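You operate a simulated robot arm through the tools that you are given. There is no shell and no other tool. Be economical: measure what you need, move in short steps, check, and stop when the job is done.

The job below is to be done with a simulated robot arm. You get a single attempt, and the scene is never put back.

JOB
Fetch the cube carton and set it in the grey tray. Then take the orange bulb and leave it on top of the brown rails carton. Then take the small grey horn and leave it on top of the cable carton. Then take the middle lens carton and leave it on top of the long bridge carton. Then take the green label clip and put it on the yellow gate cover. Then take the stair carton and leave it on the top of the black mat. Then press the orange test key two times. Then put the grey-banded handset on the top of the grey table. Then fetch the foam scrap from the top of the green bench and set it on top of the dome of the gate beacon. Then fetch the teal-banded handset and set it on top of the brown dome carton. Then shut the right door of the wall cupboard. Keep to this order. Set down upright: cube carton, orange bulb, small grey horn, middle lens carton, green label clip, stair carton.

Only the result counts: the job must be done as asked and must still hold three seconds after the hand-in. Knocking over, shifting, dropping, spilling or breaking anything else fails it. A push-on lid holds only when it is set on centred and level and pressed home; a screw cap is set on level and turned clockwise until tight.

ROBOT AND FRAMES
A 7-joint arm with a fingered hand on a trunk, on a base that drives. Base frame: it is fixed to the floor where the robot stands at the start and does not move with it; the origin is under the middle of the robot, x ahead of it, y to its left, z up; the surface under the hand at the start is at about z = 80. Lengths are in cm, angles in degrees, forces in N, time in s.
With the tool pointing down near the work surface it reaches from about 10 to 80 cm from the robot's upright axis, wherever it stands. Its first joint turns from -143.0 to 143.0 degrees. Places, roughly: cable carton [100, -350, 100]; cube carton [75, 0, 75]; dome carton [75, -100, 75]; dome of the gate beacon (8x8x8 cm) [70, -130, 80]; foam scrap (8x4x3 cm) [70, -90, 80]; green label clip [-875, 0, 75]; grey tray (26x17x5 cm) [70, -70, 80]; grey-banded handset (22x6x7 cm) [50, -110, 80]; long bridge carton [-900, -25, 75]; middle lens carton [-825, -25, 75]; orange bulb [100, 0, 75]; orange test key [40, -130, 80]; rails carton [75, -50, 75]; right door of the wall cupboard [70, -280, 150]; small grey horn (13x13x17 cm) [50, -60, 80]; stair carton [-1075, -25, 100]; teal-banded handset (22x6x7 cm) [90, -130, 80]; top of the black mat [-980, -30, 80]; top of the grey table [-110, 110, 80]; yellow gate cover [-925, 0, 75]. Payload 3 kg.
Tool frame: the origin (TCP) lies between the finger pads and is the grasp point; the fingertips stand 2.6 cm ahead of it; z points along the fingers, y is the line along which they close. Largest opening 14.8 cm; the body of the gripper starts 7.3 cm behind the TCP. The gripper is a hand of 3 fingers: y runs from the thumb to the fingers, the wrist lies at [0, 0, -22.9] in the tool frame, and closing takes about 1.5 s.
Orientation is told as [roll, pitch, yaw] about the base's x, y, z axes, in that order, counted from this pose: with the fingers straight down and closing along the base's y, the tool's x points along the base's -x, its y along +y and its z along -z.

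CONTROLS
- The arm moves only by the tool arm_command. Its argument "commands" is a list that holds one entry, the list of rows, each a list of 7 numbers: the shift along the base's x, y, z in cm, then the turn, a rotation vector about the base's x, y, z in degrees, then the gripper command, from -1 (fully open) to 1 (shut), values between in proportion. In form: [[[x, y, z, rx, ry, rz, grip], ...]]. A call has 1 to 12 rows; each row is the pose to reach, as a shift and turn from the pose commanded when the call began. Rows are played at 5 a second. More than 5 cm and 8.6 degrees between two rows, or a gripper value outside its range, and nothing of the call is played. Where a pose cannot be reached the arm comes as near as it can. A force on the tool above 40 N (or 10 N above the force at the start of the call, whichever is more), or a blocked arm, ends the call early, and 0.2 s more pass. The fingers move at their own pace (about 15.3 cm/s each) and stop on an object; they squeeze with about 21 N. The grip force told is the motor's: it shows also when the fingers shut on nothing. Time passes only in rows, and 0.2 s behind the last, so rows that repeat a pose let the fingers close. The reply holds the time, the measured pose of the TCP, the force on the tool along the base axes, the opening and the grip force, in the units named above and with some noise, with the torque about the TCP (base axes, N m) and any sound that the robot's microphone picked up, and new pictures: "pictures" is both (left out), scene, wrist or none.
- Cameras (640 x 400 px; columns grow to the right, rows downward): "scene" is now at [13.77, 0.88, 187.84]; the picture's right is [0.23, -0.97, -0.00], its down [-0.91, -0.21, -0.36] and it looks along [0.35, 0.08, -0.93] (base axes); focal length 214 px, centre (320, 200). "wrist" rides on the gripper at [6.8, -3.9, -9] in the tool frame; the picture's right is [0.50, 0.87, 0.00], its down [-0.66, 0.38, -0.65] and it looks along [-0.57, 0.33, 0.76] (tool axes); focal length 222 px, centre (320, 200). There is no depth. A picture from a camera that has moved, and an enlarged one, comes with that camera's place and axes in the base frame and with its lens. The place of the scene camera against the robot may be out by one fixed shift of up to 1.8 cm in any direction.
- move_column(by): slides the trunk up (or, below 0, down) by that many cm; the arm and the scene camera ride with it, the base frame stays. It gives what a move gives, with no picture.
- base_move(legs): drives the robot by 1 to 6 legs, each [ahead, left, turn to the left] in cm, cm and degrees, along the robot's own axes; the way and the turn of a leg run together, so that a leg with both is an arc; at most 150 cm and 180 degrees a leg. The arm and the cameras ride along, it lands a little off, and it stops where it bumps. It gives what a move gives, and a new picture of the scene camera.
- preshape(shape): the hand has 3 fingers and takes this shape, open, in about a second: jaw (thumb against the fingers, like two jaws); tri (thumb and two fingers); tip (a fingertip pinch); poke (one finger out to press); point (the index stretched); flat (the hand flat); cup (the hand cupped); fist (a fist). The gripper value then closes the fingers along that shape, each until it touches; the sizes above hold for jaw. It gives what a move gives, with no picture.
- aim_head(pan, tilt): turns the head with the scene camera to pan (to the left, within 86 degrees either way) and tilt (down, from -29 to 69), counted from straight ahead of the robot. It gives what a move gives, and a new picture of the scene camera.
- enlarge(camera, box): a new picture of the part [left, top, right, bottom] of that camera's present view, enlarged. The clock stands still meanwhile.
- hand_in(): hands the job in; it is judged then, once.

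Go step by step. Nothing tells you exact positions but the pictures and the camera data: compare them with the known pose of the tool, close in by small moves and look again before you grip or let go. The budget is 525 turns and 360 pictures, counting those below and the enlarged ones. Unless the task says otherwise, let go and move clear before handing in, and close with one line.

The tools are called after "Emit:" as a command line: name --argument value ..., lists and objects as JSON in quotes. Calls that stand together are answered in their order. arm_command: Moves the arm, as the interface text tells. Its arguments: {"type":"object","properties":{"commands":{"type":"array"},"pictures":{"type":"string","enum":["both","scene","wrist","none"]}},"required":["commands"]} The other tools are called the same way: move_column (by) slides the trunk up or down; preshape (shape) gives the hand a shape; base_move (legs) drives the base; aim_head (pan, tilt) turns the head that bears the scene camera; enlarge (camera, box) takes an enlarged picture of a part of a camera's view; hand_in () hands the job in.

At the start:

```text
clock: 0.0
position: [48.48, -50.01, 107.28]
tcp_rot: [0.1, 0.0, 0.0]
contact_force: [-0.5, 0.1, -0.8]
moment: [-0.04, 0.0, -0.01]
grip_width: 14.77
finger_force: 0.1
shape: jaw
trunk travel left (down, up): [-82.5, 6.5]
robot x, y, heading: [-0.05, -0.23, -0.1]
head pan, tilt: [13.2, 68.8]
```

scene: 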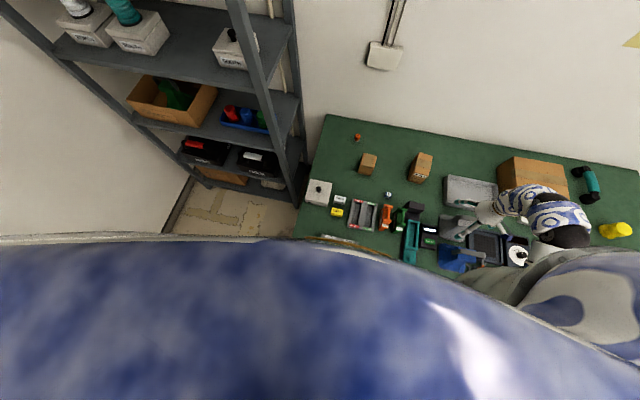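
wrist: 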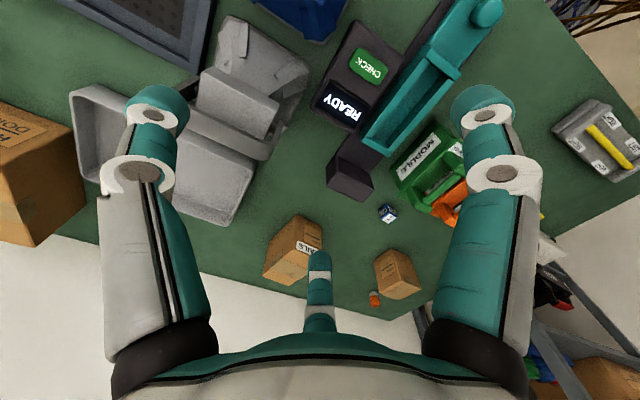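

I see the green bench ahead with cartons and tools, and a shelf to the left. I look closer before moving.

Emit:
enlarge --camera "scene" --box '[290, 110, 470, 270]'

Emit:
enlarge --camera "scene" --box '[420, 140, 640, 280]'

Emit:
enlarge --camera "wrist" --box '[240, 180, 460, 320]'

```text
2.50 times, centred on (380, 190) of scene
camera zoom: at [13.77, 0.88, 187.84], right [0.23, -0.97, 0.0], down [-0.91, -0.21, -0.36], along [0.35, 0.08, -0.93], focal length 536 px, centre (170, 225)
```

zoom: 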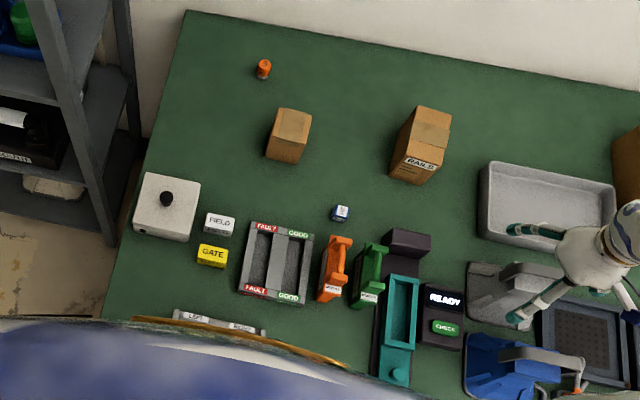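

```text
2.86 times, centred on (530, 210) of scene
camera zoom: at [13.77, 0.88, 187.84], right [0.23, -0.97, 0.0], down [-0.91, -0.21, -0.36], along [0.35, 0.08, -0.93], focal length 613 px, centre (-280, 171)
```

zoom: 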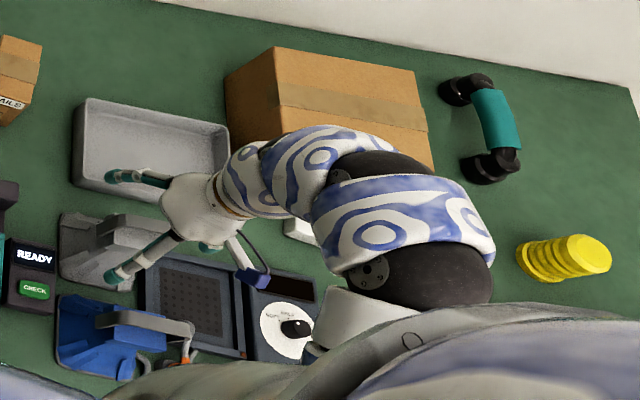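

```text
2.86 times, centred on (350, 250) of wrist
camera zoom: at [41.86, -53.87, 116.39], right [-0.5, 0.87, 0.0], down [0.66, 0.38, 0.65], along [0.57, 0.33, -0.76], focal length 635 px, centre (234, 57)
```

zoom: 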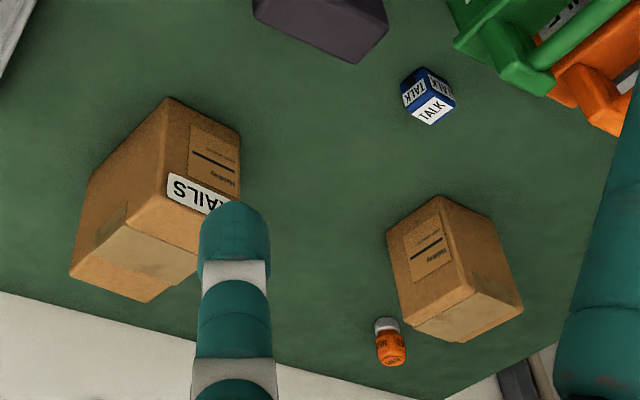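

The cube carton stands near (78.7, -9.2), about 8 cm wide and 9 high, close to the reach limit. I drive a little closer and look again.

Emit:
base_move --legs '[[6, -4, 0]]'

Emit:
aim_head --pan -20 --tilt 50

```text
clock: 1.0
position: [54.65, -54.04, 107.42]
tcp_rot: [0.0, 0.1, -0.1]
contact_force: [-0.6, 0.8, -0.1]
moment: [0.0, -0.01, -0.02]
grip_width: 14.8
finger_force: 0.2
shape: jaw
trunk travel left (down, up): [-82.5, 6.5]
robot x, y, heading: [6.27, -4.0, -0.2]
head pan, tilt: [13.2, 68.8]
camera scene: at [19.98, -3.18, 187.83], right [0.23, -0.97, 0.0], down [-0.91, -0.21, -0.36], along [0.35, 0.08, -0.93], focal length 214 px, centre (320, 200)
```

scene: 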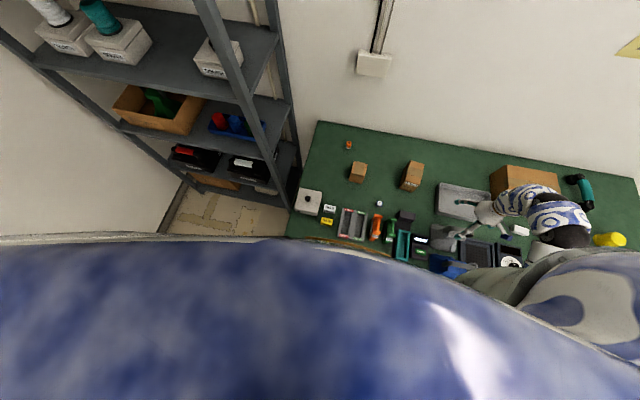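

```text
clock: 2.0
position: [54.52, -53.86, 107.34]
tcp_rot: [-0.1, 0.0, -0.2]
contact_force: [0.5, 0.1, 1.2]
moment: [-0.02, 0.01, 0.01]
grip_width: 14.78
finger_force: 0.1
shape: jaw
trunk travel left (down, up): [-82.5, 6.5]
robot x, y, heading: [6.15, -3.74, -0.1]
head pan, tilt: [-20.0, 50.0]
camera scene: at [21.58, -6.97, 190.03], right [-0.34, -0.94, 0.0], down [-0.72, 0.26, -0.64], along [0.6, -0.22, -0.77], focal length 214 px, centre (320, 200)
```

scene: 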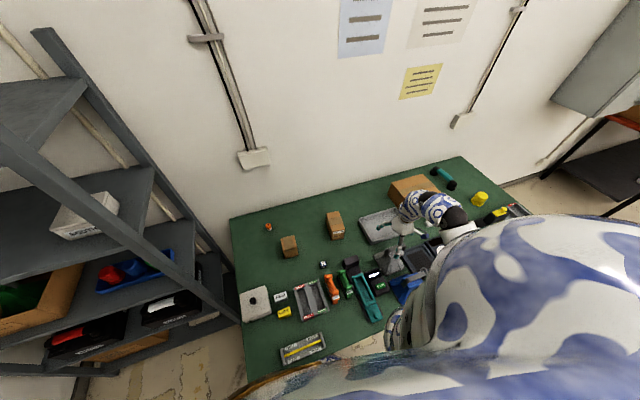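

The base moved cleanly. I bring the hand over beside the cube carton at height and look.

Emit:
arm_command --commands '[[[1.2, 4.6, 0, 0, 0, 0, -1], [2.4, 9.2, 0, 0, 0, 0, -1], [3.6, 13.8, 0, 0, 0, 0, -1], [4.8, 18.4, 0, 0, 0, 0, -1], [6, 23, 0, 0, 0, 0, -1], [7.2, 27.6, 0, 0, 0, 0, -1], [8.4, 32.2, 0, 0, 0, 0, -1], [9.6, 36.8, 0, 0, 0, 0, -1], [10.5, 41, 0, 0, 0, 0, -1], [10.5, 45, 0, 0, 0, 0, -1]]]'

```text
clock: 4.2
position: [64.91, -8.94, 107.39]
tcp_rot: [0.0, 0.1, 0.0]
contact_force: [0.5, 0.5, 0.5]
moment: [0.03, -0.01, 0.02]
grip_width: 14.79
finger_force: 0.0
shape: jaw
trunk travel left (down, up): [-82.5, 6.5]
robot x, y, heading: [6.05, -4.0, 0.0]
head pan, tilt: [-20.0, 50.0]
camera scene: at [21.61, -6.88, 190.04], right [-0.34, -0.94, 0.0], down [-0.72, 0.26, -0.64], along [0.6, -0.22, -0.77], focal length 214 px, centre (320, 200)
camera wrist: at [58.18, -12.86, 116.49], right [-0.5, 0.87, 0.0], down [0.66, 0.38, 0.65], along [0.57, 0.33, -0.76], focal length 222 px, centre (320, 200)
```

scene: 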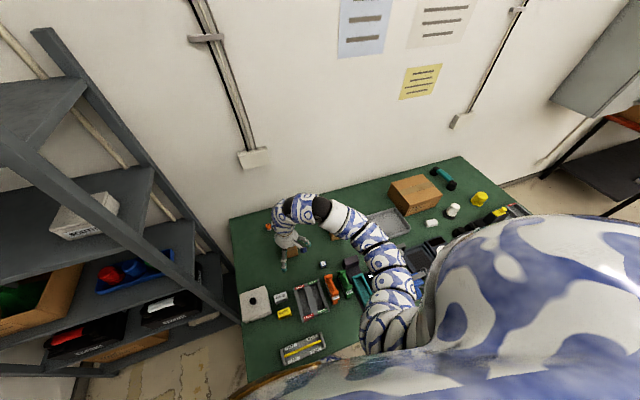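
wrist: 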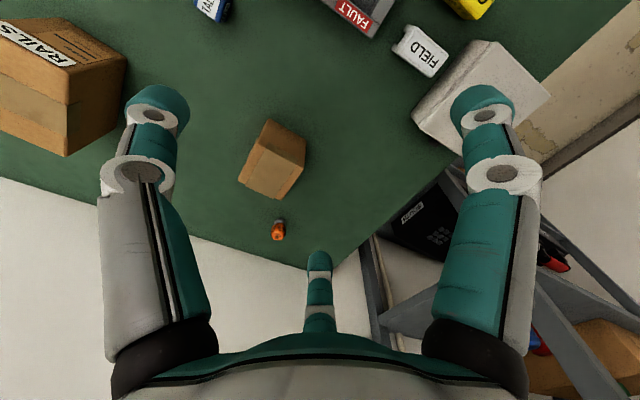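

The carton is in the wrist view; I enlarge it to measure.

Emit:
enlarge --camera "wrist" --box '[220, 110, 348, 250]'

```text
2.86 times, centred on (284, 180) of wrist
camera zoom: at [58.18, -12.86, 116.49], right [-0.5, 0.87, 0.0], down [0.66, 0.38, 0.65], along [0.57, 0.33, -0.76], focal length 635 px, centre (423, 257)
```

zoom: 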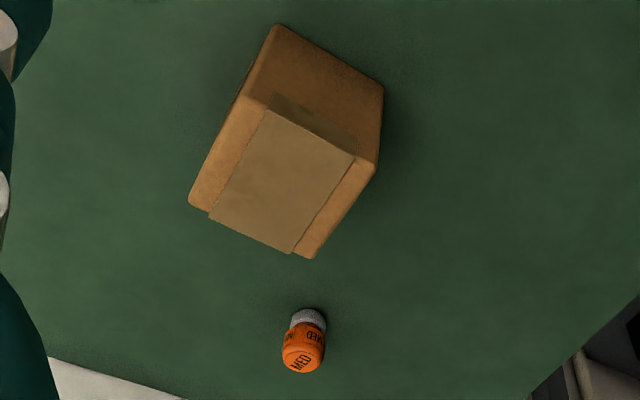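

Cube carton top is at x 74.4–82, y -13.4–-6.2, z 89. I go over it, lower and close.

Emit:
arm_command --commands '[[[4.5, -0.3, 0, 0, 0, 0, -1], [9, -0.6, 0, 0, 0, 0, -1], [13.3, -0.9, 0, 0, 0, 0, -1], [13.3, -0.9, -4.5, 0, 0, 0, -1], [13.3, -0.9, -9, 0, 0, 0, -1]]]' --pictures "wrist"

```text
clock: 5.4
position: [78.35, -9.51, 98.27]
tcp_rot: [0.0, -0.2, 0.0]
contact_force: [-0.1, -0.2, -0.1]
moment: [-0.03, 0.02, 0.02]
grip_width: 14.79
finger_force: 0.0
shape: jaw
trunk travel left (down, up): [-82.5, 6.5]
robot x, y, heading: [5.9, -3.6, 0.1]
head pan, tilt: [-20.0, 50.0]
camera wrist: at [71.59, -13.49, 107.32], right [-0.5, 0.87, 0.0], down [0.65, 0.38, 0.65], along [0.57, 0.33, -0.76], focal length 222 px, centre (320, 200)
```

wrist: 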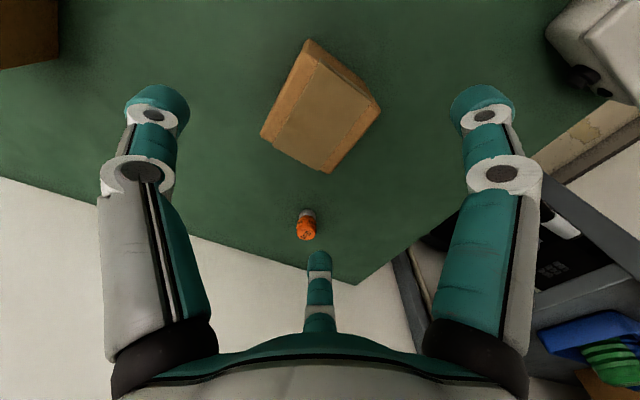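

The finger layout in the wrist view looks odd against the closing axis, so I check it from the head camera.

Emit:
enlarge --camera "scene" --box '[230, 180, 358, 260]'

Emit:
enlarge --camera "wrist" --box '[100, 20, 540, 300]'

```text
5.00 times, centred on (294, 220) of scene
camera zoom: at [21.66, -6.93, 190.03], right [-0.34, -0.94, 0.0], down [-0.72, 0.26, -0.64], along [0.6, -0.22, -0.77], focal length 1072 px, centre (450, 100)
```

zoom: 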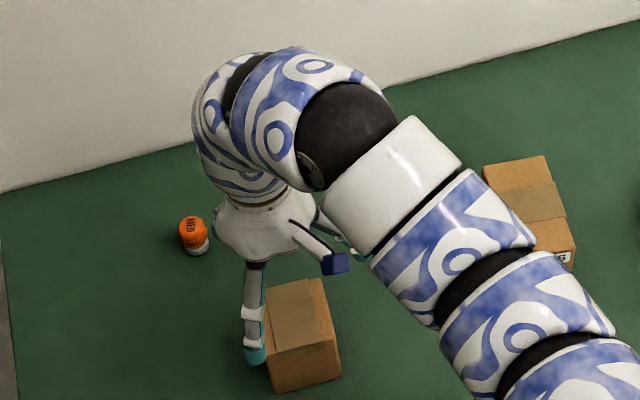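

```text
1.43 times, centred on (320, 160) of wrist
camera zoom: at [71.59, -13.49, 107.32], right [-0.5, 0.87, 0.0], down [0.65, 0.38, 0.65], along [0.57, 0.33, -0.76], focal length 317 px, centre (320, 257)
```

zoom: 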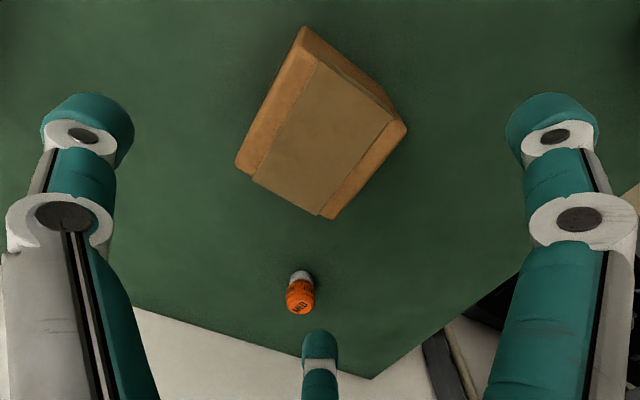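

The open fingers stand at three sides (120° apart). I close them halfway in free air above the carton to see how they travel.

Emit:
arm_command --commands '[[[0, 0, 0, 0, 0, 0, 0], [0, 0, 0, 0, 0, 0, 0.2], [0, 0, 0, 0, 0, 0, 0.2]]]' --pictures "wrist"

Emit:
arm_command --commands '[[[0, 0, 0, 0, 0, 0, 0.6], [0, 0, 0, 0, 0, 0, 0.7], [0, 0, 0, 0, 0, 0, 0.7]]]' --pictures "wrist"

```text
clock: 6.2
position: [78.43, -9.71, 98.28]
tcp_rot: [0.0, 0.1, -0.1]
contact_force: [0.5, 0.6, 0.5]
moment: [-0.01, 0.0, 0.03]
grip_width: 5.94
finger_force: 0.1
shape: jaw
trunk travel left (down, up): [-82.5, 6.5]
robot x, y, heading: [6.31, -4.02, -0.1]
head pan, tilt: [-20.0, 50.0]
camera wrist: at [71.52, -13.55, 107.33], right [-0.5, 0.87, 0.0], down [0.66, 0.38, 0.65], along [0.57, 0.33, -0.76], focal length 222 px, centre (320, 200)
```

wrist: 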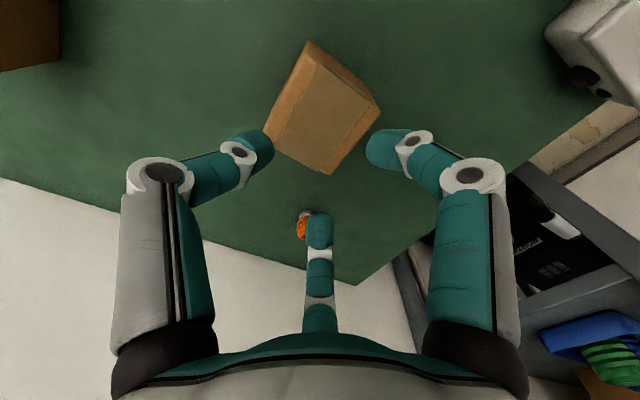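

```text
clock: 7.0
position: [78.2, -9.49, 98.3]
tcp_rot: [0.0, 0.0, -0.2]
contact_force: [-0.1, -0.1, 0.0]
moment: [-0.01, -0.01, -0.01]
grip_width: 2.25
finger_force: 0.2
shape: jaw
trunk travel left (down, up): [-82.5, 6.5]
robot x, y, heading: [6.21, -4.03, -0.2]
head pan, tilt: [-20.0, 50.0]
camera wrist: at [71.52, -13.55, 107.34], right [-0.5, 0.87, 0.0], down [0.66, 0.38, 0.65], along [0.57, 0.33, -0.76], focal length 222 px, centre (320, 200)
```

wrist: 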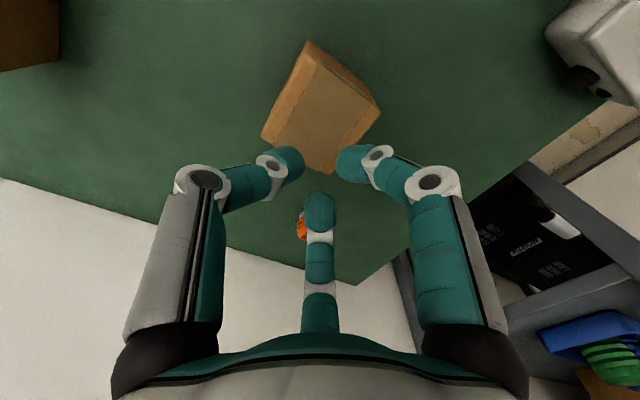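

The hand is a centric three-finger gripper. I reopen, lower over the carton and close.

Emit:
arm_command --commands '[[[0, 0, 0, 0, 0, 0, -1], [0, 0, 0, 0, 0, 0, -1], [0, 0, 0, 0, 0, 0, -1], [0, 0, 0, 0, 0, 0, -1], [0, 0, -4.5, 0, 0, 0, -1], [0, 0, -9, 0, 0, 0, -1], [0, -0.2, -13.1, 0, 0, 0, -1]]]' --pictures "both"

```text
clock: 8.6
position: [78.14, -9.71, 84.99]
tcp_rot: [0.0, 0.0, 0.0]
contact_force: [-0.1, -0.1, 0.2]
moment: [0.02, -0.03, 0.0]
grip_width: 14.81
finger_force: 0.0
shape: jaw
trunk travel left (down, up): [-82.5, 6.5]
robot x, y, heading: [6.12, -3.84, -0.3]
head pan, tilt: [-20.0, 50.0]
camera scene: at [21.65, -6.95, 190.03], right [-0.34, -0.94, 0.0], down [-0.72, 0.26, -0.64], along [0.6, -0.22, -0.77], focal length 214 px, centre (320, 200)
camera wrist: at [71.51, -13.78, 94.09], right [-0.5, 0.87, 0.0], down [0.66, 0.38, 0.65], along [0.57, 0.33, -0.76], focal length 222 px, centre (320, 200)
```

scene: 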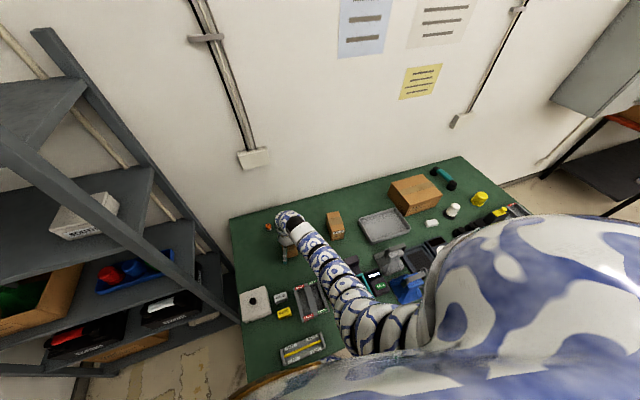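
wrist: 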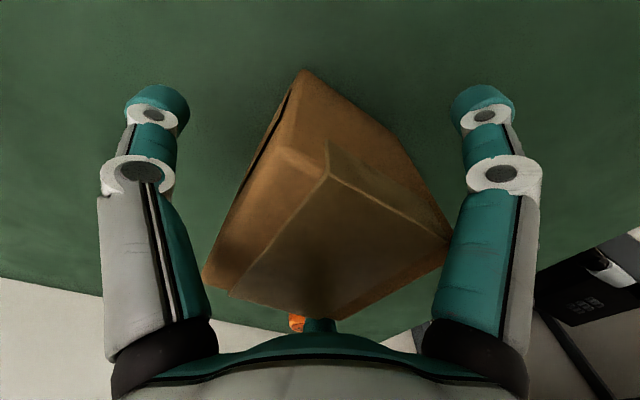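

The carton is between the fingers. I close and lift slightly.

Emit:
arm_command --commands '[[[0, 0, 0, 0, 0, 0, 0], [0, 0, 0, 0, 0, 0, 0.5], [0, 0, 0, 0, 0, 0, 1], [0, 0, 0, 0, 0, 0, 1], [0, 0, 0, 0, 0, 0, 1], [0, 0, 0, 0, 0, 0, 1], [0, 0, 2, 0, 0, 0, 1], [0, 0, 4, 0, 0, 0, 1]]]'

```text
clock: 10.4
position: [78.3, -9.91, 89.2]
tcp_rot: [0.0, 0.1, -0.1]
contact_force: [0.8, 0.3, -2.7]
moment: [-0.02, -0.01, -0.02]
grip_width: 7.43
finger_force: 20.6
shape: jaw
trunk travel left (down, up): [-82.5, 6.5]
robot x, y, heading: [5.85, -3.83, -0.0]
head pan, tilt: [-20.0, 50.0]
camera scene: at [21.63, -6.98, 190.03], right [-0.34, -0.94, 0.0], down [-0.72, 0.26, -0.64], along [0.6, -0.22, -0.77], focal length 214 px, centre (320, 200)
camera wrist: at [71.61, -13.88, 98.27], right [-0.5, 0.87, 0.0], down [0.66, 0.38, 0.65], along [0.57, 0.33, -0.76], focal length 222 px, centre (320, 200)
```

scene: 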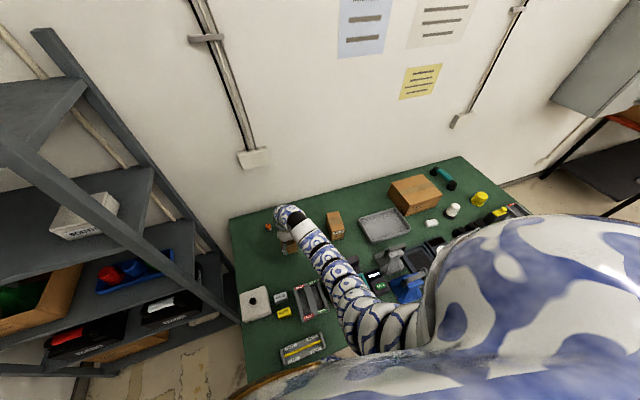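
wrist: 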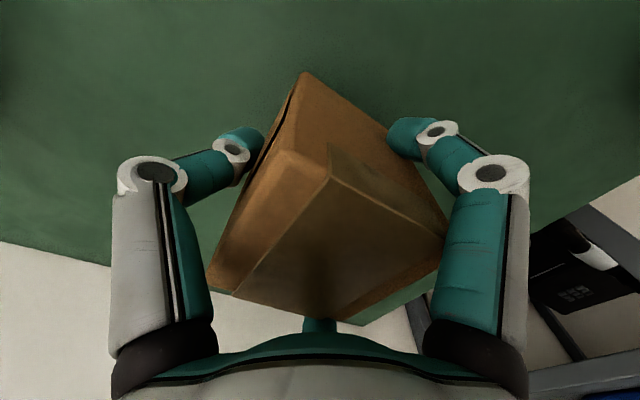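

The carton is held. I lift it clear and drive right toward the tray.

Emit:
arm_command --commands '[[[0, 0, 5, 0, 0, 0, 1], [0, 0, 10, 0, 0, 0, 1], [0, 0, 15, 0, 0, 0, 1], [0, 0, 20, 0, 0, 0, 1]]]' --pictures "none"

Emit:
base_move --legs '[[0, -52, 0]]'

Emit:
enlarge --camera "wrist" --box '[0, 0, 640, 400]'

```text
clock: 11.4
position: [78.44, -10.04, 109.2]
tcp_rot: [-0.1, 0.0, -0.1]
contact_force: [-0.3, -0.4, -3.1]
moment: [-0.01, 0.02, -0.02]
grip_width: 7.37
finger_force: 21.7
shape: jaw
trunk travel left (down, up): [-82.5, 6.5]
robot x, y, heading: [6.21, -3.88, -0.5]
head pan, tilt: [-20.0, 50.0]
```

```text
clock: 14.4
position: [78.46, -62.23, 109.2]
tcp_rot: [-0.1, 0.0, -0.1]
contact_force: [0.7, -0.5, -2.7]
moment: [0.03, -0.03, -0.05]
grip_width: 7.34
finger_force: 21.0
shape: jaw
trunk travel left (down, up): [-82.5, 6.5]
robot x, y, heading: [5.83, -55.98, -0.2]
head pan, tilt: [-20.0, 50.0]
camera scene: at [21.61, -59.35, 190.03], right [-0.34, -0.94, 0.0], down [-0.72, 0.26, -0.64], along [0.6, -0.22, -0.77], focal length 214 px, centre (320, 200)
```

scene: 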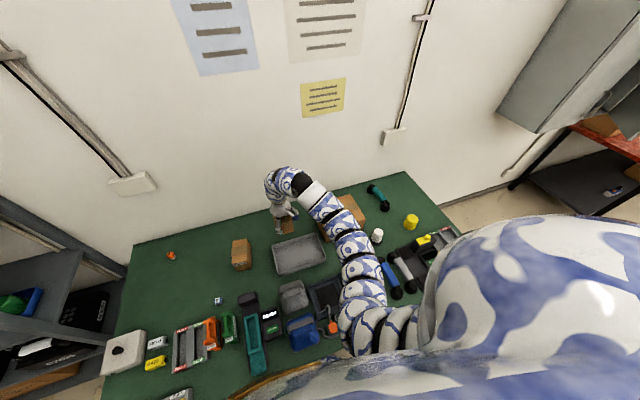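

```text
1.00 times, centred on (320, 200) of wrist (not enlarged: the box is as wide or as high as the picture)
camera zoom: at [71.69, -66.2, 118.11], right [-0.5, 0.87, 0.0], down [0.66, 0.38, 0.65], along [0.57, 0.33, -0.76], focal length 222 px, centre (320, 200)
```

zoom: 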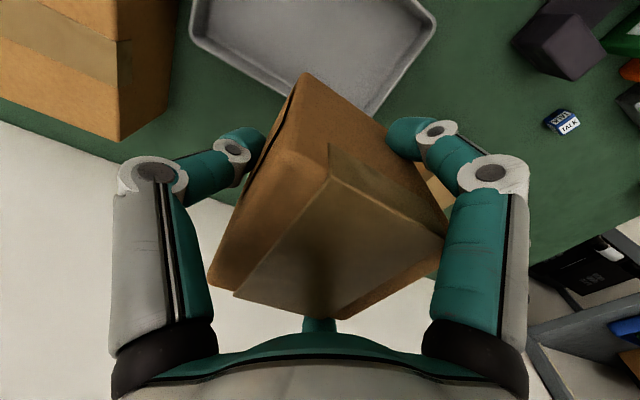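

The tray lies just in front of the hand. I enlarge both views to measure it.

Emit:
enlarge --camera "scene" --box '[230, 190, 390, 290]'

Emit:
enlarge --camera "wrist" --box '[160, 0, 460, 187]'

```text
4.00 times, centred on (310, 240) of scene
camera zoom: at [21.61, -59.35, 190.03], right [-0.34, -0.94, 0.0], down [-0.72, 0.26, -0.64], along [0.6, -0.22, -0.77], focal length 858 px, centre (360, 40)
```

zoom: 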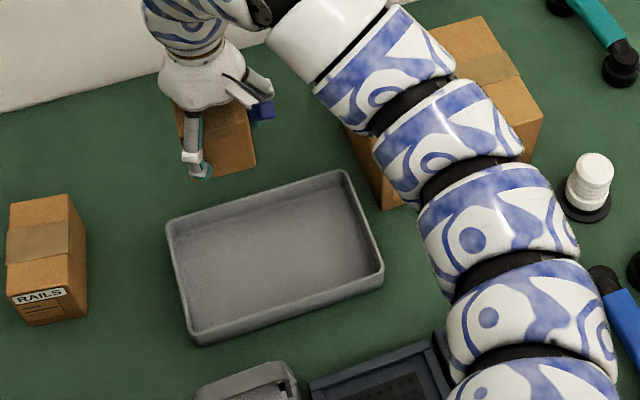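

```text
2.13 times, centred on (310, 94) of wrist
camera zoom: at [71.69, -66.2, 118.11], right [-0.5, 0.87, 0.0], down [0.66, 0.38, 0.65], along [0.57, 0.33, -0.76], focal length 474 px, centre (341, 427)
```

zoom: 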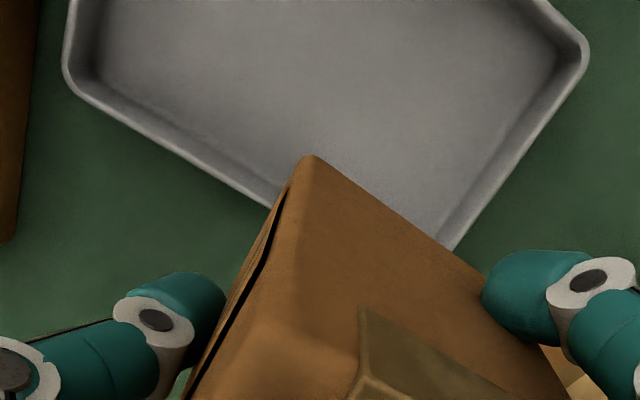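

Tray centre comes out at (73.9, -66.0) from both cameras. I carry the carton over it and lower to just above the floor.

Emit:
arm_command --commands '[[[-2.3, -1.9, 0, 0, 0, 0, 1], [-4.5, -3.8, 0, 0, 0, 0, 1], [-4.5, -3.8, -4.5, 0, 0, 0, 1], [-4.5, -3.8, -9, 0, 0, 0, 1], [-4.5, -3.8, -13.5, 0, 0, 0, 1], [-4.5, -3.8, -18, 0, 0, 0, 1], [-4.5, -3.8, -21, 0, 0, 0, 1]]]'

```text
clock: 16.1
position: [73.93, -65.95, 88.05]
tcp_rot: [0.0, -0.1, 0.0]
contact_force: [0.3, 0.4, -2.1]
moment: [-0.01, 0.01, -0.05]
grip_width: 7.25
finger_force: 20.7
shape: jaw
trunk travel left (down, up): [-82.5, 6.5]
robot x, y, heading: [6.28, -56.06, 0.0]
head pan, tilt: [-20.0, 50.0]
camera scene: at [21.61, -59.26, 190.03], right [-0.34, -0.94, 0.0], down [-0.72, 0.26, -0.64], along [0.6, -0.22, -0.77], focal length 214 px, centre (320, 200)
camera wrist: at [67.29, -69.96, 97.07], right [-0.5, 0.87, 0.0], down [0.66, 0.38, 0.65], along [0.57, 0.33, -0.76], focal length 222 px, centre (320, 200)
```

scene: 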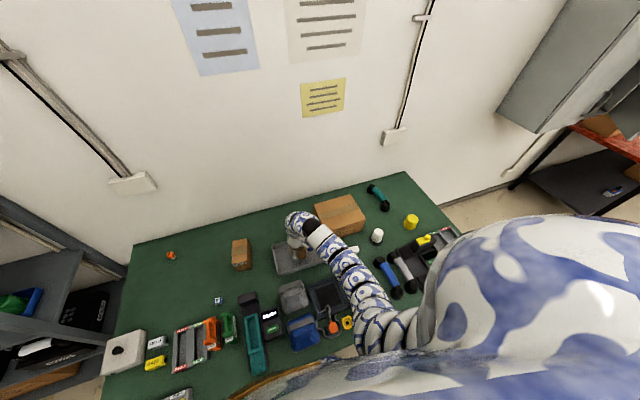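
wrist: 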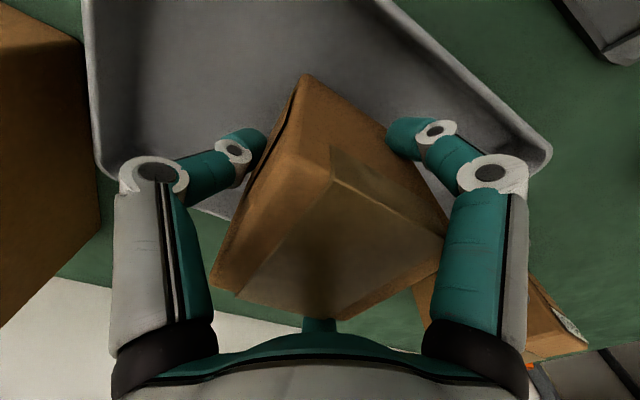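

It is inside the rims. I lower in small steps to contact.

Emit:
arm_command --commands '[[[0, 0, -0.6, 0, 0, 0, 1], [0, 0, -1.0, 0, 0, 0, 1], [0, 0, -1.3, 0, 0, 0, 1], [0, 0, -1.6, 0, 0, 0, 1], [0, 0, -1.8, 0, 0, 0, 1]]]' --pictures "none"

```text
clock: 17.2
position: [73.96, -65.95, 86.41]
tcp_rot: [0.1, 0.0, 0.0]
contact_force: [-0.2, 0.0, -2.4]
moment: [0.0, -0.05, 0.02]
grip_width: 7.27
finger_force: 21.0
shape: jaw
trunk travel left (down, up): [-82.5, 6.5]
robot x, y, heading: [5.99, -56.31, 0.1]
head pan, tilt: [-20.0, 50.0]
```

Emit:
arm_command --commands '[[[0, 0, -0.3, 0, 0, 0, 1], [0, 0, -0.5, 0, 0, 0, 1], [0, 0, -0.7, 0, 0, 0, 1]]]' --pictures "none"

```text
clock: 18.1
position: [73.9, -65.99, 85.8]
tcp_rot: [0.1, -0.1, 0.0]
contact_force: [-0.6, 0.1, 13.5]
moment: [0.09, 0.02, 0.0]
grip_width: 7.22
finger_force: 21.0
shape: jaw
trunk travel left (down, up): [-82.5, 6.5]
robot x, y, heading: [6.13, -56.21, -0.0]
head pan, tilt: [-20.0, 50.0]
```

The carton touches the tray floor. I open partway and rise.

Emit:
arm_command --commands '[[[0, 0, 0.1, 0, 0, 0, 0], [0, 0, 0.1, 0, 0, 0, -0.25], [0, 0, 0.1, 0, 0, 0, -0.3], [0, 0, 0.1, 0, 0, 0, -0.3], [0, 0, 2, 0, 0, 0, -0.3], [0, 0, 5, 0, 0, 0, -0.3], [0, 0, 9.5, 0, 0, 0, -0.5], [0, 0, 14, 0, 0, 0, -0.5], [0, 0, 18.5, 0, 0, 0, -1], [0, 0, 23, 0, 0, 0, -1]]]'

```text
clock: 20.2
position: [73.83, -66.12, 108.54]
tcp_rot: [0.0, 0.1, 0.0]
contact_force: [0.5, 1.0, 0.3]
moment: [0.02, -0.05, 0.0]
grip_width: 14.81
finger_force: 0.0
shape: jaw
trunk travel left (down, up): [-82.5, 6.5]
robot x, y, heading: [5.81, -56.11, -0.1]
head pan, tilt: [-20.0, 50.0]
camera scene: at [21.55, -59.25, 190.04], right [-0.34, -0.94, 0.0], down [-0.72, 0.26, -0.64], along [0.6, -0.22, -0.77], focal length 214 px, centre (320, 200)
camera wrist: at [67.11, -69.96, 117.6], right [-0.5, 0.87, 0.0], down [0.66, 0.38, 0.65], along [0.57, 0.33, -0.76], focal length 222 px, centre (320, 200)
```

scene: 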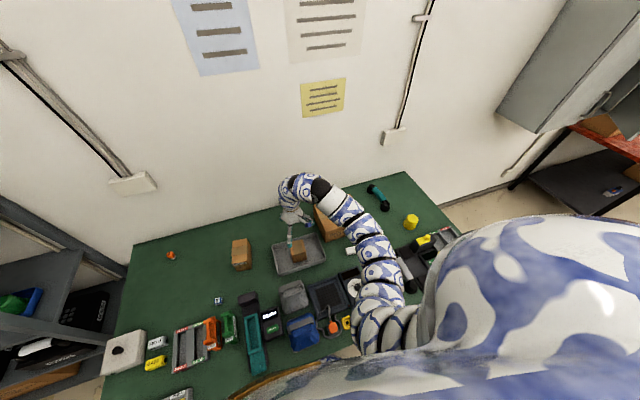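
wrist: 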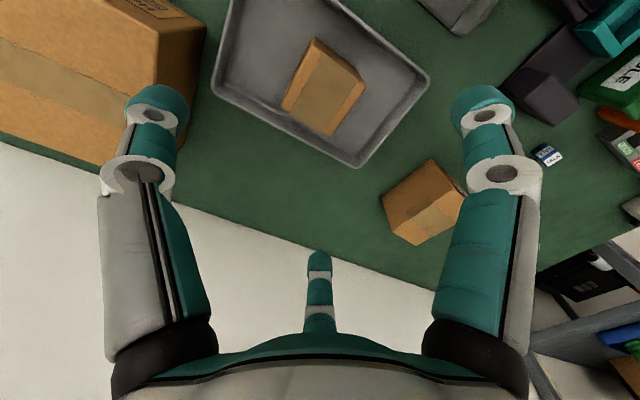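

The cube carton stands upright in the tray. Next the orange bulb: I drive left and further ahead.

Emit:
base_move --legs '[[0, 48, 0], [10, 0, 0]]'

```text
clock: 23.8
position: [80.43, -17.35, 108.69]
tcp_rot: [0.1, 0.0, 1.3]
contact_force: [0.5, -0.6, -1.2]
moment: [0.01, -0.04, -0.01]
grip_width: 14.8
finger_force: 0.0
shape: jaw
trunk travel left (down, up): [-82.5, 6.5]
robot x, y, heading: [12.53, -8.83, 1.3]
head pan, tilt: [-20.0, 50.0]
stopped in leg 2: the robot was blocked; the commanded pose is now the measured one
camera scene: at [27.83, -11.86, 190.05], right [-0.32, -0.95, 0.0], down [-0.72, 0.25, -0.64], along [0.61, -0.21, -0.77], focal length 214 px, centre (320, 200)
```

scene: 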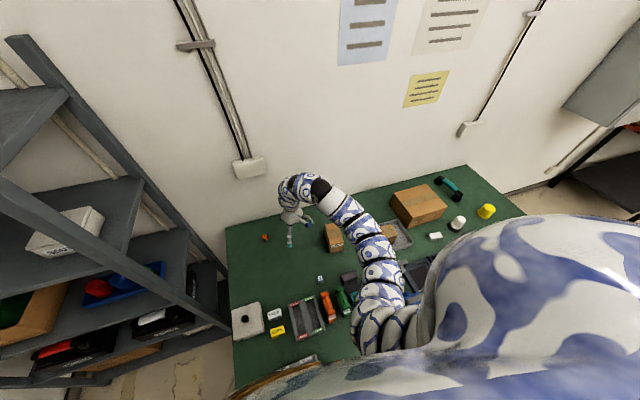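

The base is stopped by the bench at x = 12.5. I back off a touch, raise the arm and plan to lower the trunk so the shoulder reaches further.

Emit:
base_move --legs '[[-0.6, 4, -1.3]]'

Emit:
arm_command --commands '[[[0, 2, 5, 0, 0, 0, -1], [0, 4, 10, 0, 0, 0, -1], [0, 6, 14, 0, 0, 0, -1], [0, 8, 18, 0, 0, 0, -1], [0, 10, 20, 0, 0, 0, -1]]]' --pictures "none"

Emit:
move_column --by -20

Emit:
arm_command --commands '[[[4, 0, 0, 0, 0, 0, -1], [8, 0, 0, 0, 0, 0, -1]]]'

```text
clock: 24.5
position: [80.22, -17.52, 108.48]
tcp_rot: [0.0, 0.0, 1.0]
contact_force: [-0.2, -0.3, -0.6]
moment: [-0.03, -0.02, 0.03]
grip_width: 14.8
finger_force: 0.1
shape: jaw
trunk travel left (down, up): [-82.5, 6.5]
robot x, y, heading: [12.4, -9.12, 0.9]
head pan, tilt: [-20.0, 50.0]
stopped in leg 1: the robot was blocked; the commanded pose is now the measured one
camera scene: at [27.87, -11.76, 190.04], right [-0.33, -0.95, 0.0], down [-0.72, 0.25, -0.64], along [0.61, -0.21, -0.77], focal length 214 px, centre (320, 200)
```

scene: 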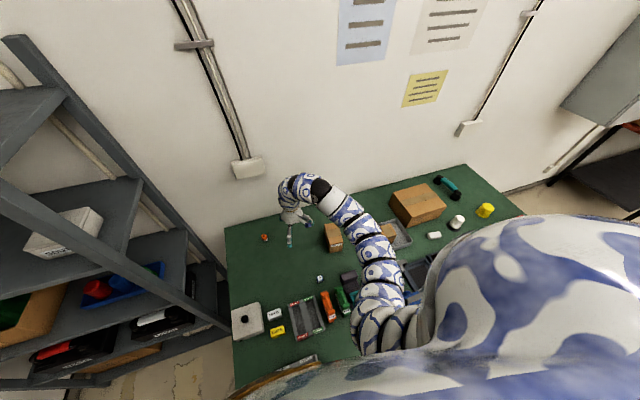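

```text
refused: row 1 steps farther than a row can; nothing moved
```

```text
clock: 26.7
position: [80.46, -17.46, 88.49]
tcp_rot: [0.1, 0.0, 1.0]
contact_force: [-0.2, -0.1, 0.2]
moment: [0.04, 0.01, -0.01]
grip_width: 14.78
finger_force: 0.1
shape: jaw
trunk travel left (down, up): [-62.5, 26.5]
robot x, y, heading: [12.02, -8.9, 1.0]
head pan, tilt: [-20.0, 50.0]
```

```text
clock: 27.3
position: [88.28, -17.47, 88.25]
tcp_rot: [0.2, 0.1, 1.0]
contact_force: [0.3, -0.5, 0.1]
moment: [-0.01, 0.01, 0.05]
grip_width: 14.78
finger_force: 0.0
shape: jaw
trunk travel left (down, up): [-62.5, 26.5]
robot x, y, heading: [12.4, -9.16, 1.0]
head pan, tilt: [-20.0, 50.0]
camera scene: at [27.98, -11.68, 170.03], right [-0.33, -0.94, 0.0], down [-0.72, 0.25, -0.64], along [0.61, -0.21, -0.77], focal length 214 px, centre (320, 200)
camera wrist: at [81.64, -21.5, 97.34], right [-0.51, 0.86, 0.0], down [0.65, 0.39, 0.65], along [0.56, 0.34, -0.76], focal length 222 px, centre (320, 200)
```

scene: 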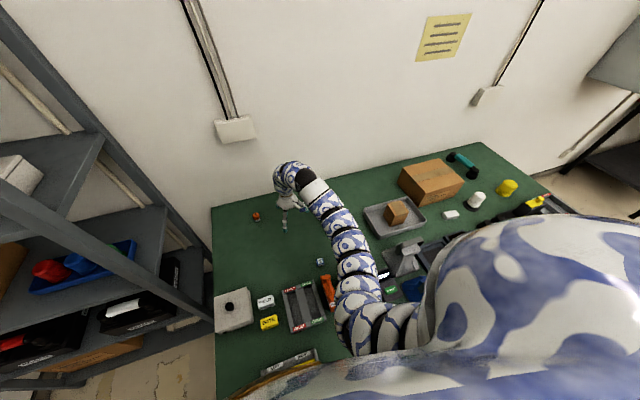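
wrist: 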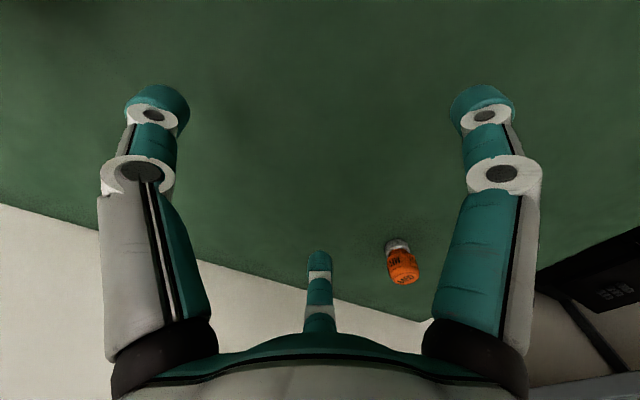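

The bulb stands at about (95.6, -2.0), ~4.5 cm high. I move over it a little higher and look.

Emit:
arm_command --commands '[[[0, 0, 3.5, 0, 0, 0, -1], [2, 4, 3.5, 0, 0, 0, -1], [4, 8, 3.5, 0, 0, 0, -1], [6, 12, 3.5, 0, 0, 0, -1], [7.3, 15.5, 3.5, 0, 0, 0, -1]]]'

```text
clock: 28.5
position: [95.45, -1.71, 92.23]
tcp_rot: [0.1, 0.0, 1.1]
contact_force: [-0.4, 0.4, 0.4]
moment: [0.01, 0.0, 0.03]
grip_width: 14.79
finger_force: 0.1
shape: jaw
trunk travel left (down, up): [-62.5, 26.5]
robot x, y, heading: [12.6, -9.09, 1.1]
head pan, tilt: [-20.0, 50.0]
camera scene: at [27.92, -11.63, 170.04], right [-0.33, -0.95, 0.0], down [-0.72, 0.25, -0.64], along [0.61, -0.21, -0.77], focal length 214 px, centre (320, 200)
camera wrist: at [88.67, -5.78, 101.12], right [-0.52, 0.86, 0.0], down [0.65, 0.39, 0.65], along [0.56, 0.34, -0.76], focal length 222 px, centre (320, 200)
```

scene: 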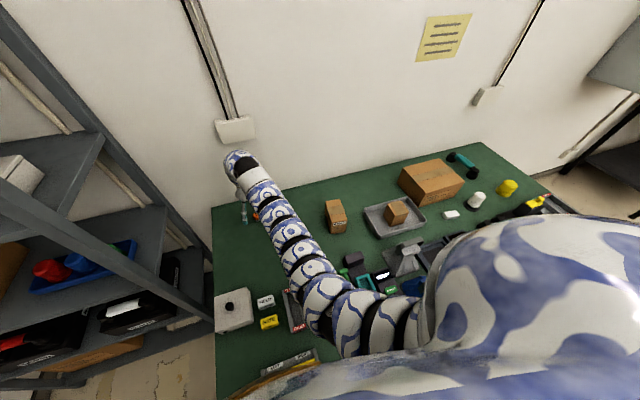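
wrist: 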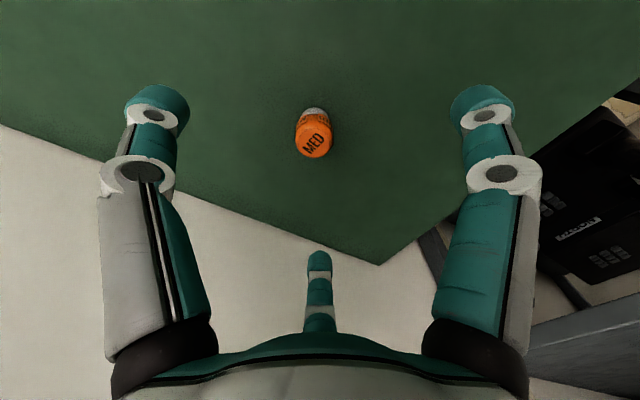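

The bulb is nearly centred. I nudge, lower and close.

Emit:
arm_command --commands '[[[0.3, -0.2, -4.5, 0, 0, 0, -1], [0.4, -0.2, -8.6, 0, 0, 0, -1], [0.4, -0.2, -8.6, 0, 0, 0, -1]]]' --pictures "wrist"

```text
clock: 29.3
position: [95.58, -2.11, 83.33]
tcp_rot: [0.2, 0.0, 1.0]
contact_force: [0.1, -0.4, 0.2]
moment: [-0.04, -0.01, -0.02]
grip_width: 14.78
finger_force: 0.0
shape: jaw
trunk travel left (down, up): [-62.5, 26.5]
robot x, y, heading: [12.39, -9.1, 0.9]
head pan, tilt: [-20.0, 50.0]
camera wrist: at [88.99, -6.17, 92.36], right [-0.51, 0.86, 0.0], down [0.65, 0.39, 0.65], along [0.56, 0.34, -0.76], focal length 222 px, centre (320, 200)
```

wrist: 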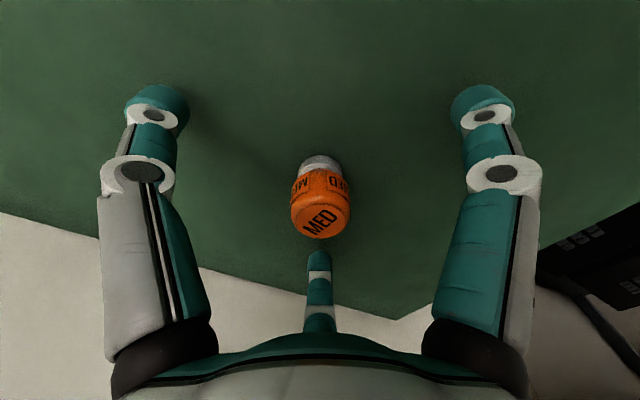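

Centred. Close and lift.

Emit:
arm_command --commands '[[[0, 0, 0, 0, 0, 0, 0], [0, 0, 0, 0, 0, 0, 0.5], [0, 0, 0, 0, 0, 0, 1], [0, 0, 0, 0, 0, 0, 1], [0, 0, 0, 0, 0, 0, 1], [0, 0, 0, 0, 0, 0, 1], [0, 0, 1.5, 0, 0, 0, 1], [0, 0, 3, 0, 0, 0, 1]]]'

```text
clock: 31.1
position: [95.76, -2.25, 86.28]
tcp_rot: [0.0, -0.1, 0.9]
contact_force: [0.4, -1.1, 0.4]
moment: [-0.01, -0.01, -0.02]
grip_width: 2.09
finger_force: 21.2
shape: jaw
trunk travel left (down, up): [-62.5, 26.5]
robot x, y, heading: [12.42, -9.07, 0.9]
head pan, tilt: [-20.0, 50.0]
camera scene: at [27.92, -11.72, 170.03], right [-0.33, -0.95, 0.0], down [-0.72, 0.25, -0.64], along [0.61, -0.21, -0.77], focal length 214 px, centre (320, 200)
camera wrist: at [89.18, -6.29, 95.38], right [-0.51, 0.86, 0.0], down [0.65, 0.39, 0.65], along [0.56, 0.34, -0.76], focal length 222 px, centre (320, 200)
```

scene: 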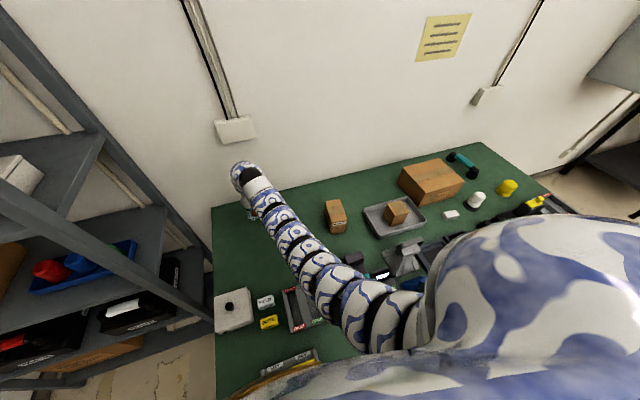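
wrist: 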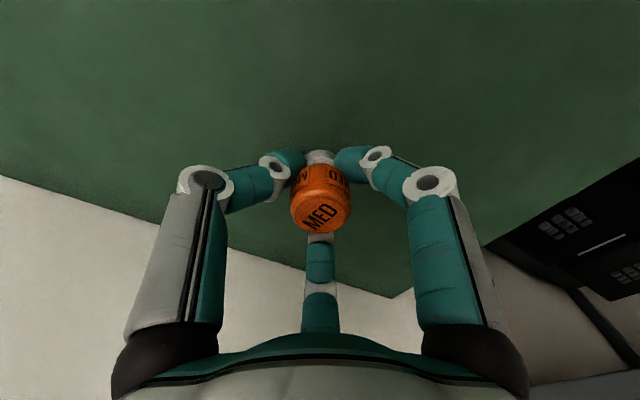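

The bulb is held. I raise the trunk back, then swing toward the rails carton.

Emit:
move_column --by 20

Emit:
arm_command --commands '[[[-3, -2, 1, 0, 0, 0, 1], [-7, -4, 3, 0, 0, 0, 1], [-11, -7, 3, 0, 0, 0, 1], [-15, -10, 3, 0, 0, 0, 1], [-18, -14, 3, 0, 0, 0, 1], [-20, -18, 3, 0, 0, 0, 1], [-22, -22, 3, 0, 0, 0, 1], [-23, -26, 3, 0, 0, 0, 1], [-24, -30, 3, 0, 0, 0, 1]]]'

```text
clock: 33.3
position: [95.82, -2.02, 106.3]
tcp_rot: [0.2, 0.0, 1.0]
contact_force: [-0.6, -0.3, -0.4]
moment: [-0.02, -0.03, 0.02]
grip_width: 2.11
finger_force: 20.8
shape: jaw
trunk travel left (down, up): [-82.5, 6.5]
robot x, y, heading: [12.17, -9.01, 0.7]
head pan, tilt: [-20.0, 50.0]
```

```text
clock: 35.3
position: [71.5, -32.33, 109.53]
tcp_rot: [0.1, 0.0, 1.0]
contact_force: [0.9, -1.0, -0.2]
moment: [0.01, -0.01, 0.01]
grip_width: 2.07
finger_force: 20.9
shape: jaw
trunk travel left (down, up): [-82.5, 6.5]
robot x, y, heading: [12.37, -9.22, 0.9]
head pan, tilt: [-20.0, 50.0]
camera scene: at [27.85, -11.82, 190.04], right [-0.33, -0.95, 0.0], down [-0.72, 0.25, -0.64], along [0.61, -0.21, -0.77], focal length 214 px, centre (320, 200)
camera wrist: at [64.93, -36.38, 118.51], right [-0.52, 0.86, 0.0], down [0.65, 0.39, 0.65], along [0.56, 0.34, -0.76], focal length 222 px, centre (320, 200)
```

scene: 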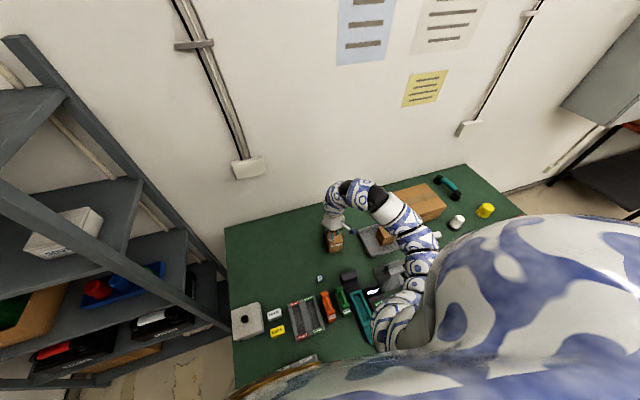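
wrist: 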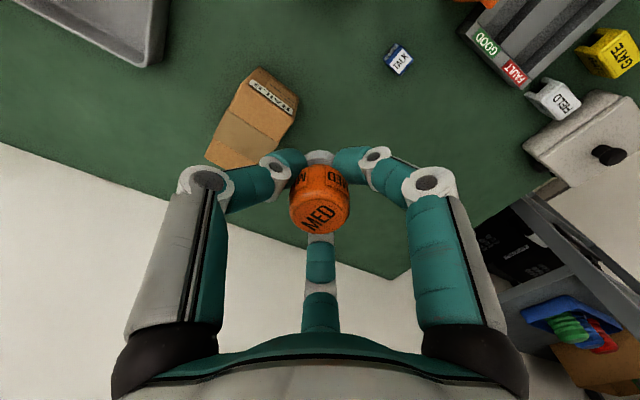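

Emit:
enlarge --camera "wrist" --box '[180, 40, 340, 190]'

```text
2.67 times, centred on (260, 115) of wrist
camera zoom: at [64.93, -36.38, 118.51], right [-0.52, 0.86, 0.0], down [0.65, 0.39, 0.65], along [0.56, 0.34, -0.76], focal length 592 px, centre (480, 427)
```

zoom: 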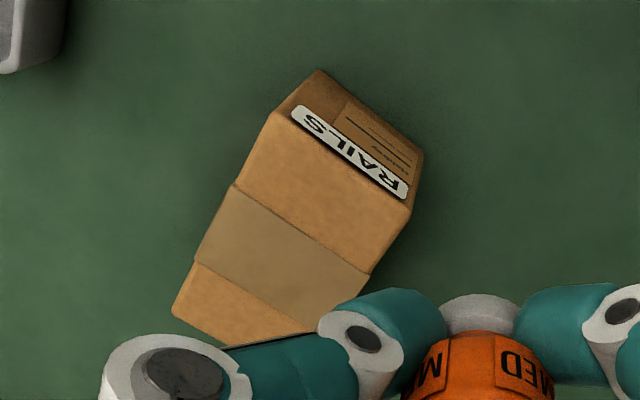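

Rails carton top centre is at about (81.5, -37.9, 90). I go above it and lower.

Emit:
arm_command --commands '[[[3.5, -1.9, 0, 0, 0, 0, 1], [7, -3.8, 0, 0, 0, 0, 1], [10, -5.6, 0, 0, 0, 0, 1], [10, -5.6, -4.5, 0, 0, 0, 1], [10, -5.6, -9, 0, 0, 0, 1], [10, -5.6, -13, 0, 0, 0, 1], [10, -5.6, -15, 0, 0, 0, 1]]]'

```text
clock: 36.9
position: [81.81, -37.69, 94.13]
tcp_rot: [0.2, -0.1, 1.0]
contact_force: [0.3, -0.1, 0.4]
moment: [0.0, 0.02, 0.0]
grip_width: 2.08
finger_force: 21.5
shape: jaw
trunk travel left (down, up): [-82.5, 6.5]
robot x, y, heading: [12.8, -9.25, 0.7]
head pan, tilt: [-20.0, 50.0]
camera scene: at [27.94, -11.71, 190.03], right [-0.33, -0.95, 0.0], down [-0.72, 0.25, -0.64], along [0.61, -0.21, -0.77], focal length 214 px, centre (320, 200)
camera wrist: at [75.18, -41.85, 103.14], right [-0.52, 0.86, 0.0], down [0.65, 0.39, 0.65], along [0.56, 0.34, -0.76], focal length 222 px, centre (320, 200)
```

scene: 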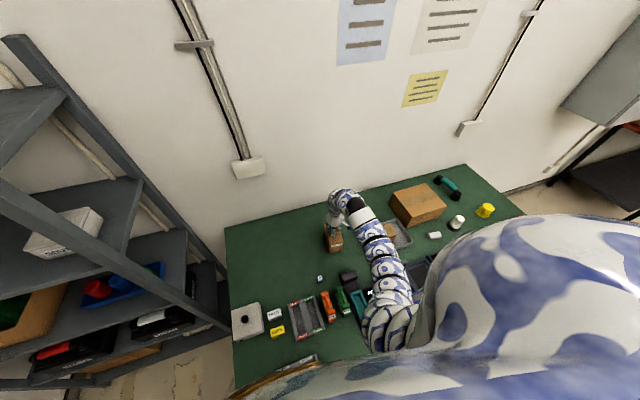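
wrist: 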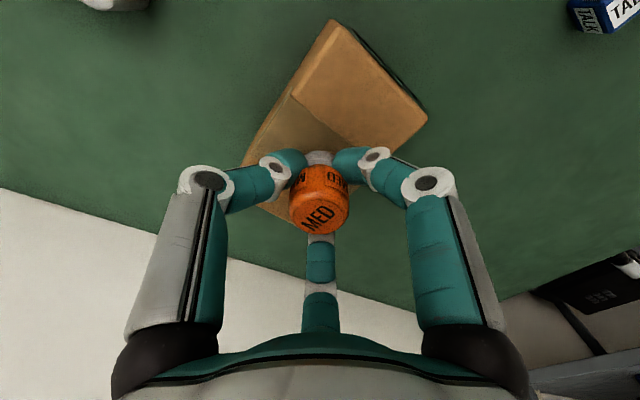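

Above the middle of the carton. I lower to contact.

Emit:
arm_command --commands '[[[0, 0, -0.3, 0, 0, 0, 1], [0, 0, -0.5, 0, 0, 0, 1], [0, 0, -0.7, 0, 0, 0, 1]]]' --pictures "none"

```text
clock: 37.7
position: [81.82, -37.79, 93.63]
tcp_rot: [0.1, -0.1, 0.9]
contact_force: [0.1, 0.3, -0.3]
moment: [0.01, -0.01, 0.03]
grip_width: 2.05
finger_force: 20.9
shape: jaw
trunk travel left (down, up): [-82.5, 6.5]
robot x, y, heading: [12.46, -9.27, 0.9]
head pan, tilt: [-20.0, 50.0]
```

Emit:
arm_command --commands '[[[0, 0, -0.2, 0, 0, 0, 1], [0, 0, -0.3, 0, 0, 0, 1], [0, 0, -0.4, 0, 0, 0, 1]]]' --pictures "none"

```text
clock: 38.5
position: [81.77, -37.67, 93.38]
tcp_rot: [0.0, -0.1, 0.9]
contact_force: [-1.5, -0.2, 17.5]
moment: [-0.04, -0.04, 0.01]
grip_width: 2.12
finger_force: 20.6
shape: jaw
trunk travel left (down, up): [-82.5, 6.5]
robot x, y, heading: [12.54, -8.57, 0.7]
head pan, tilt: [-20.0, 50.0]
```

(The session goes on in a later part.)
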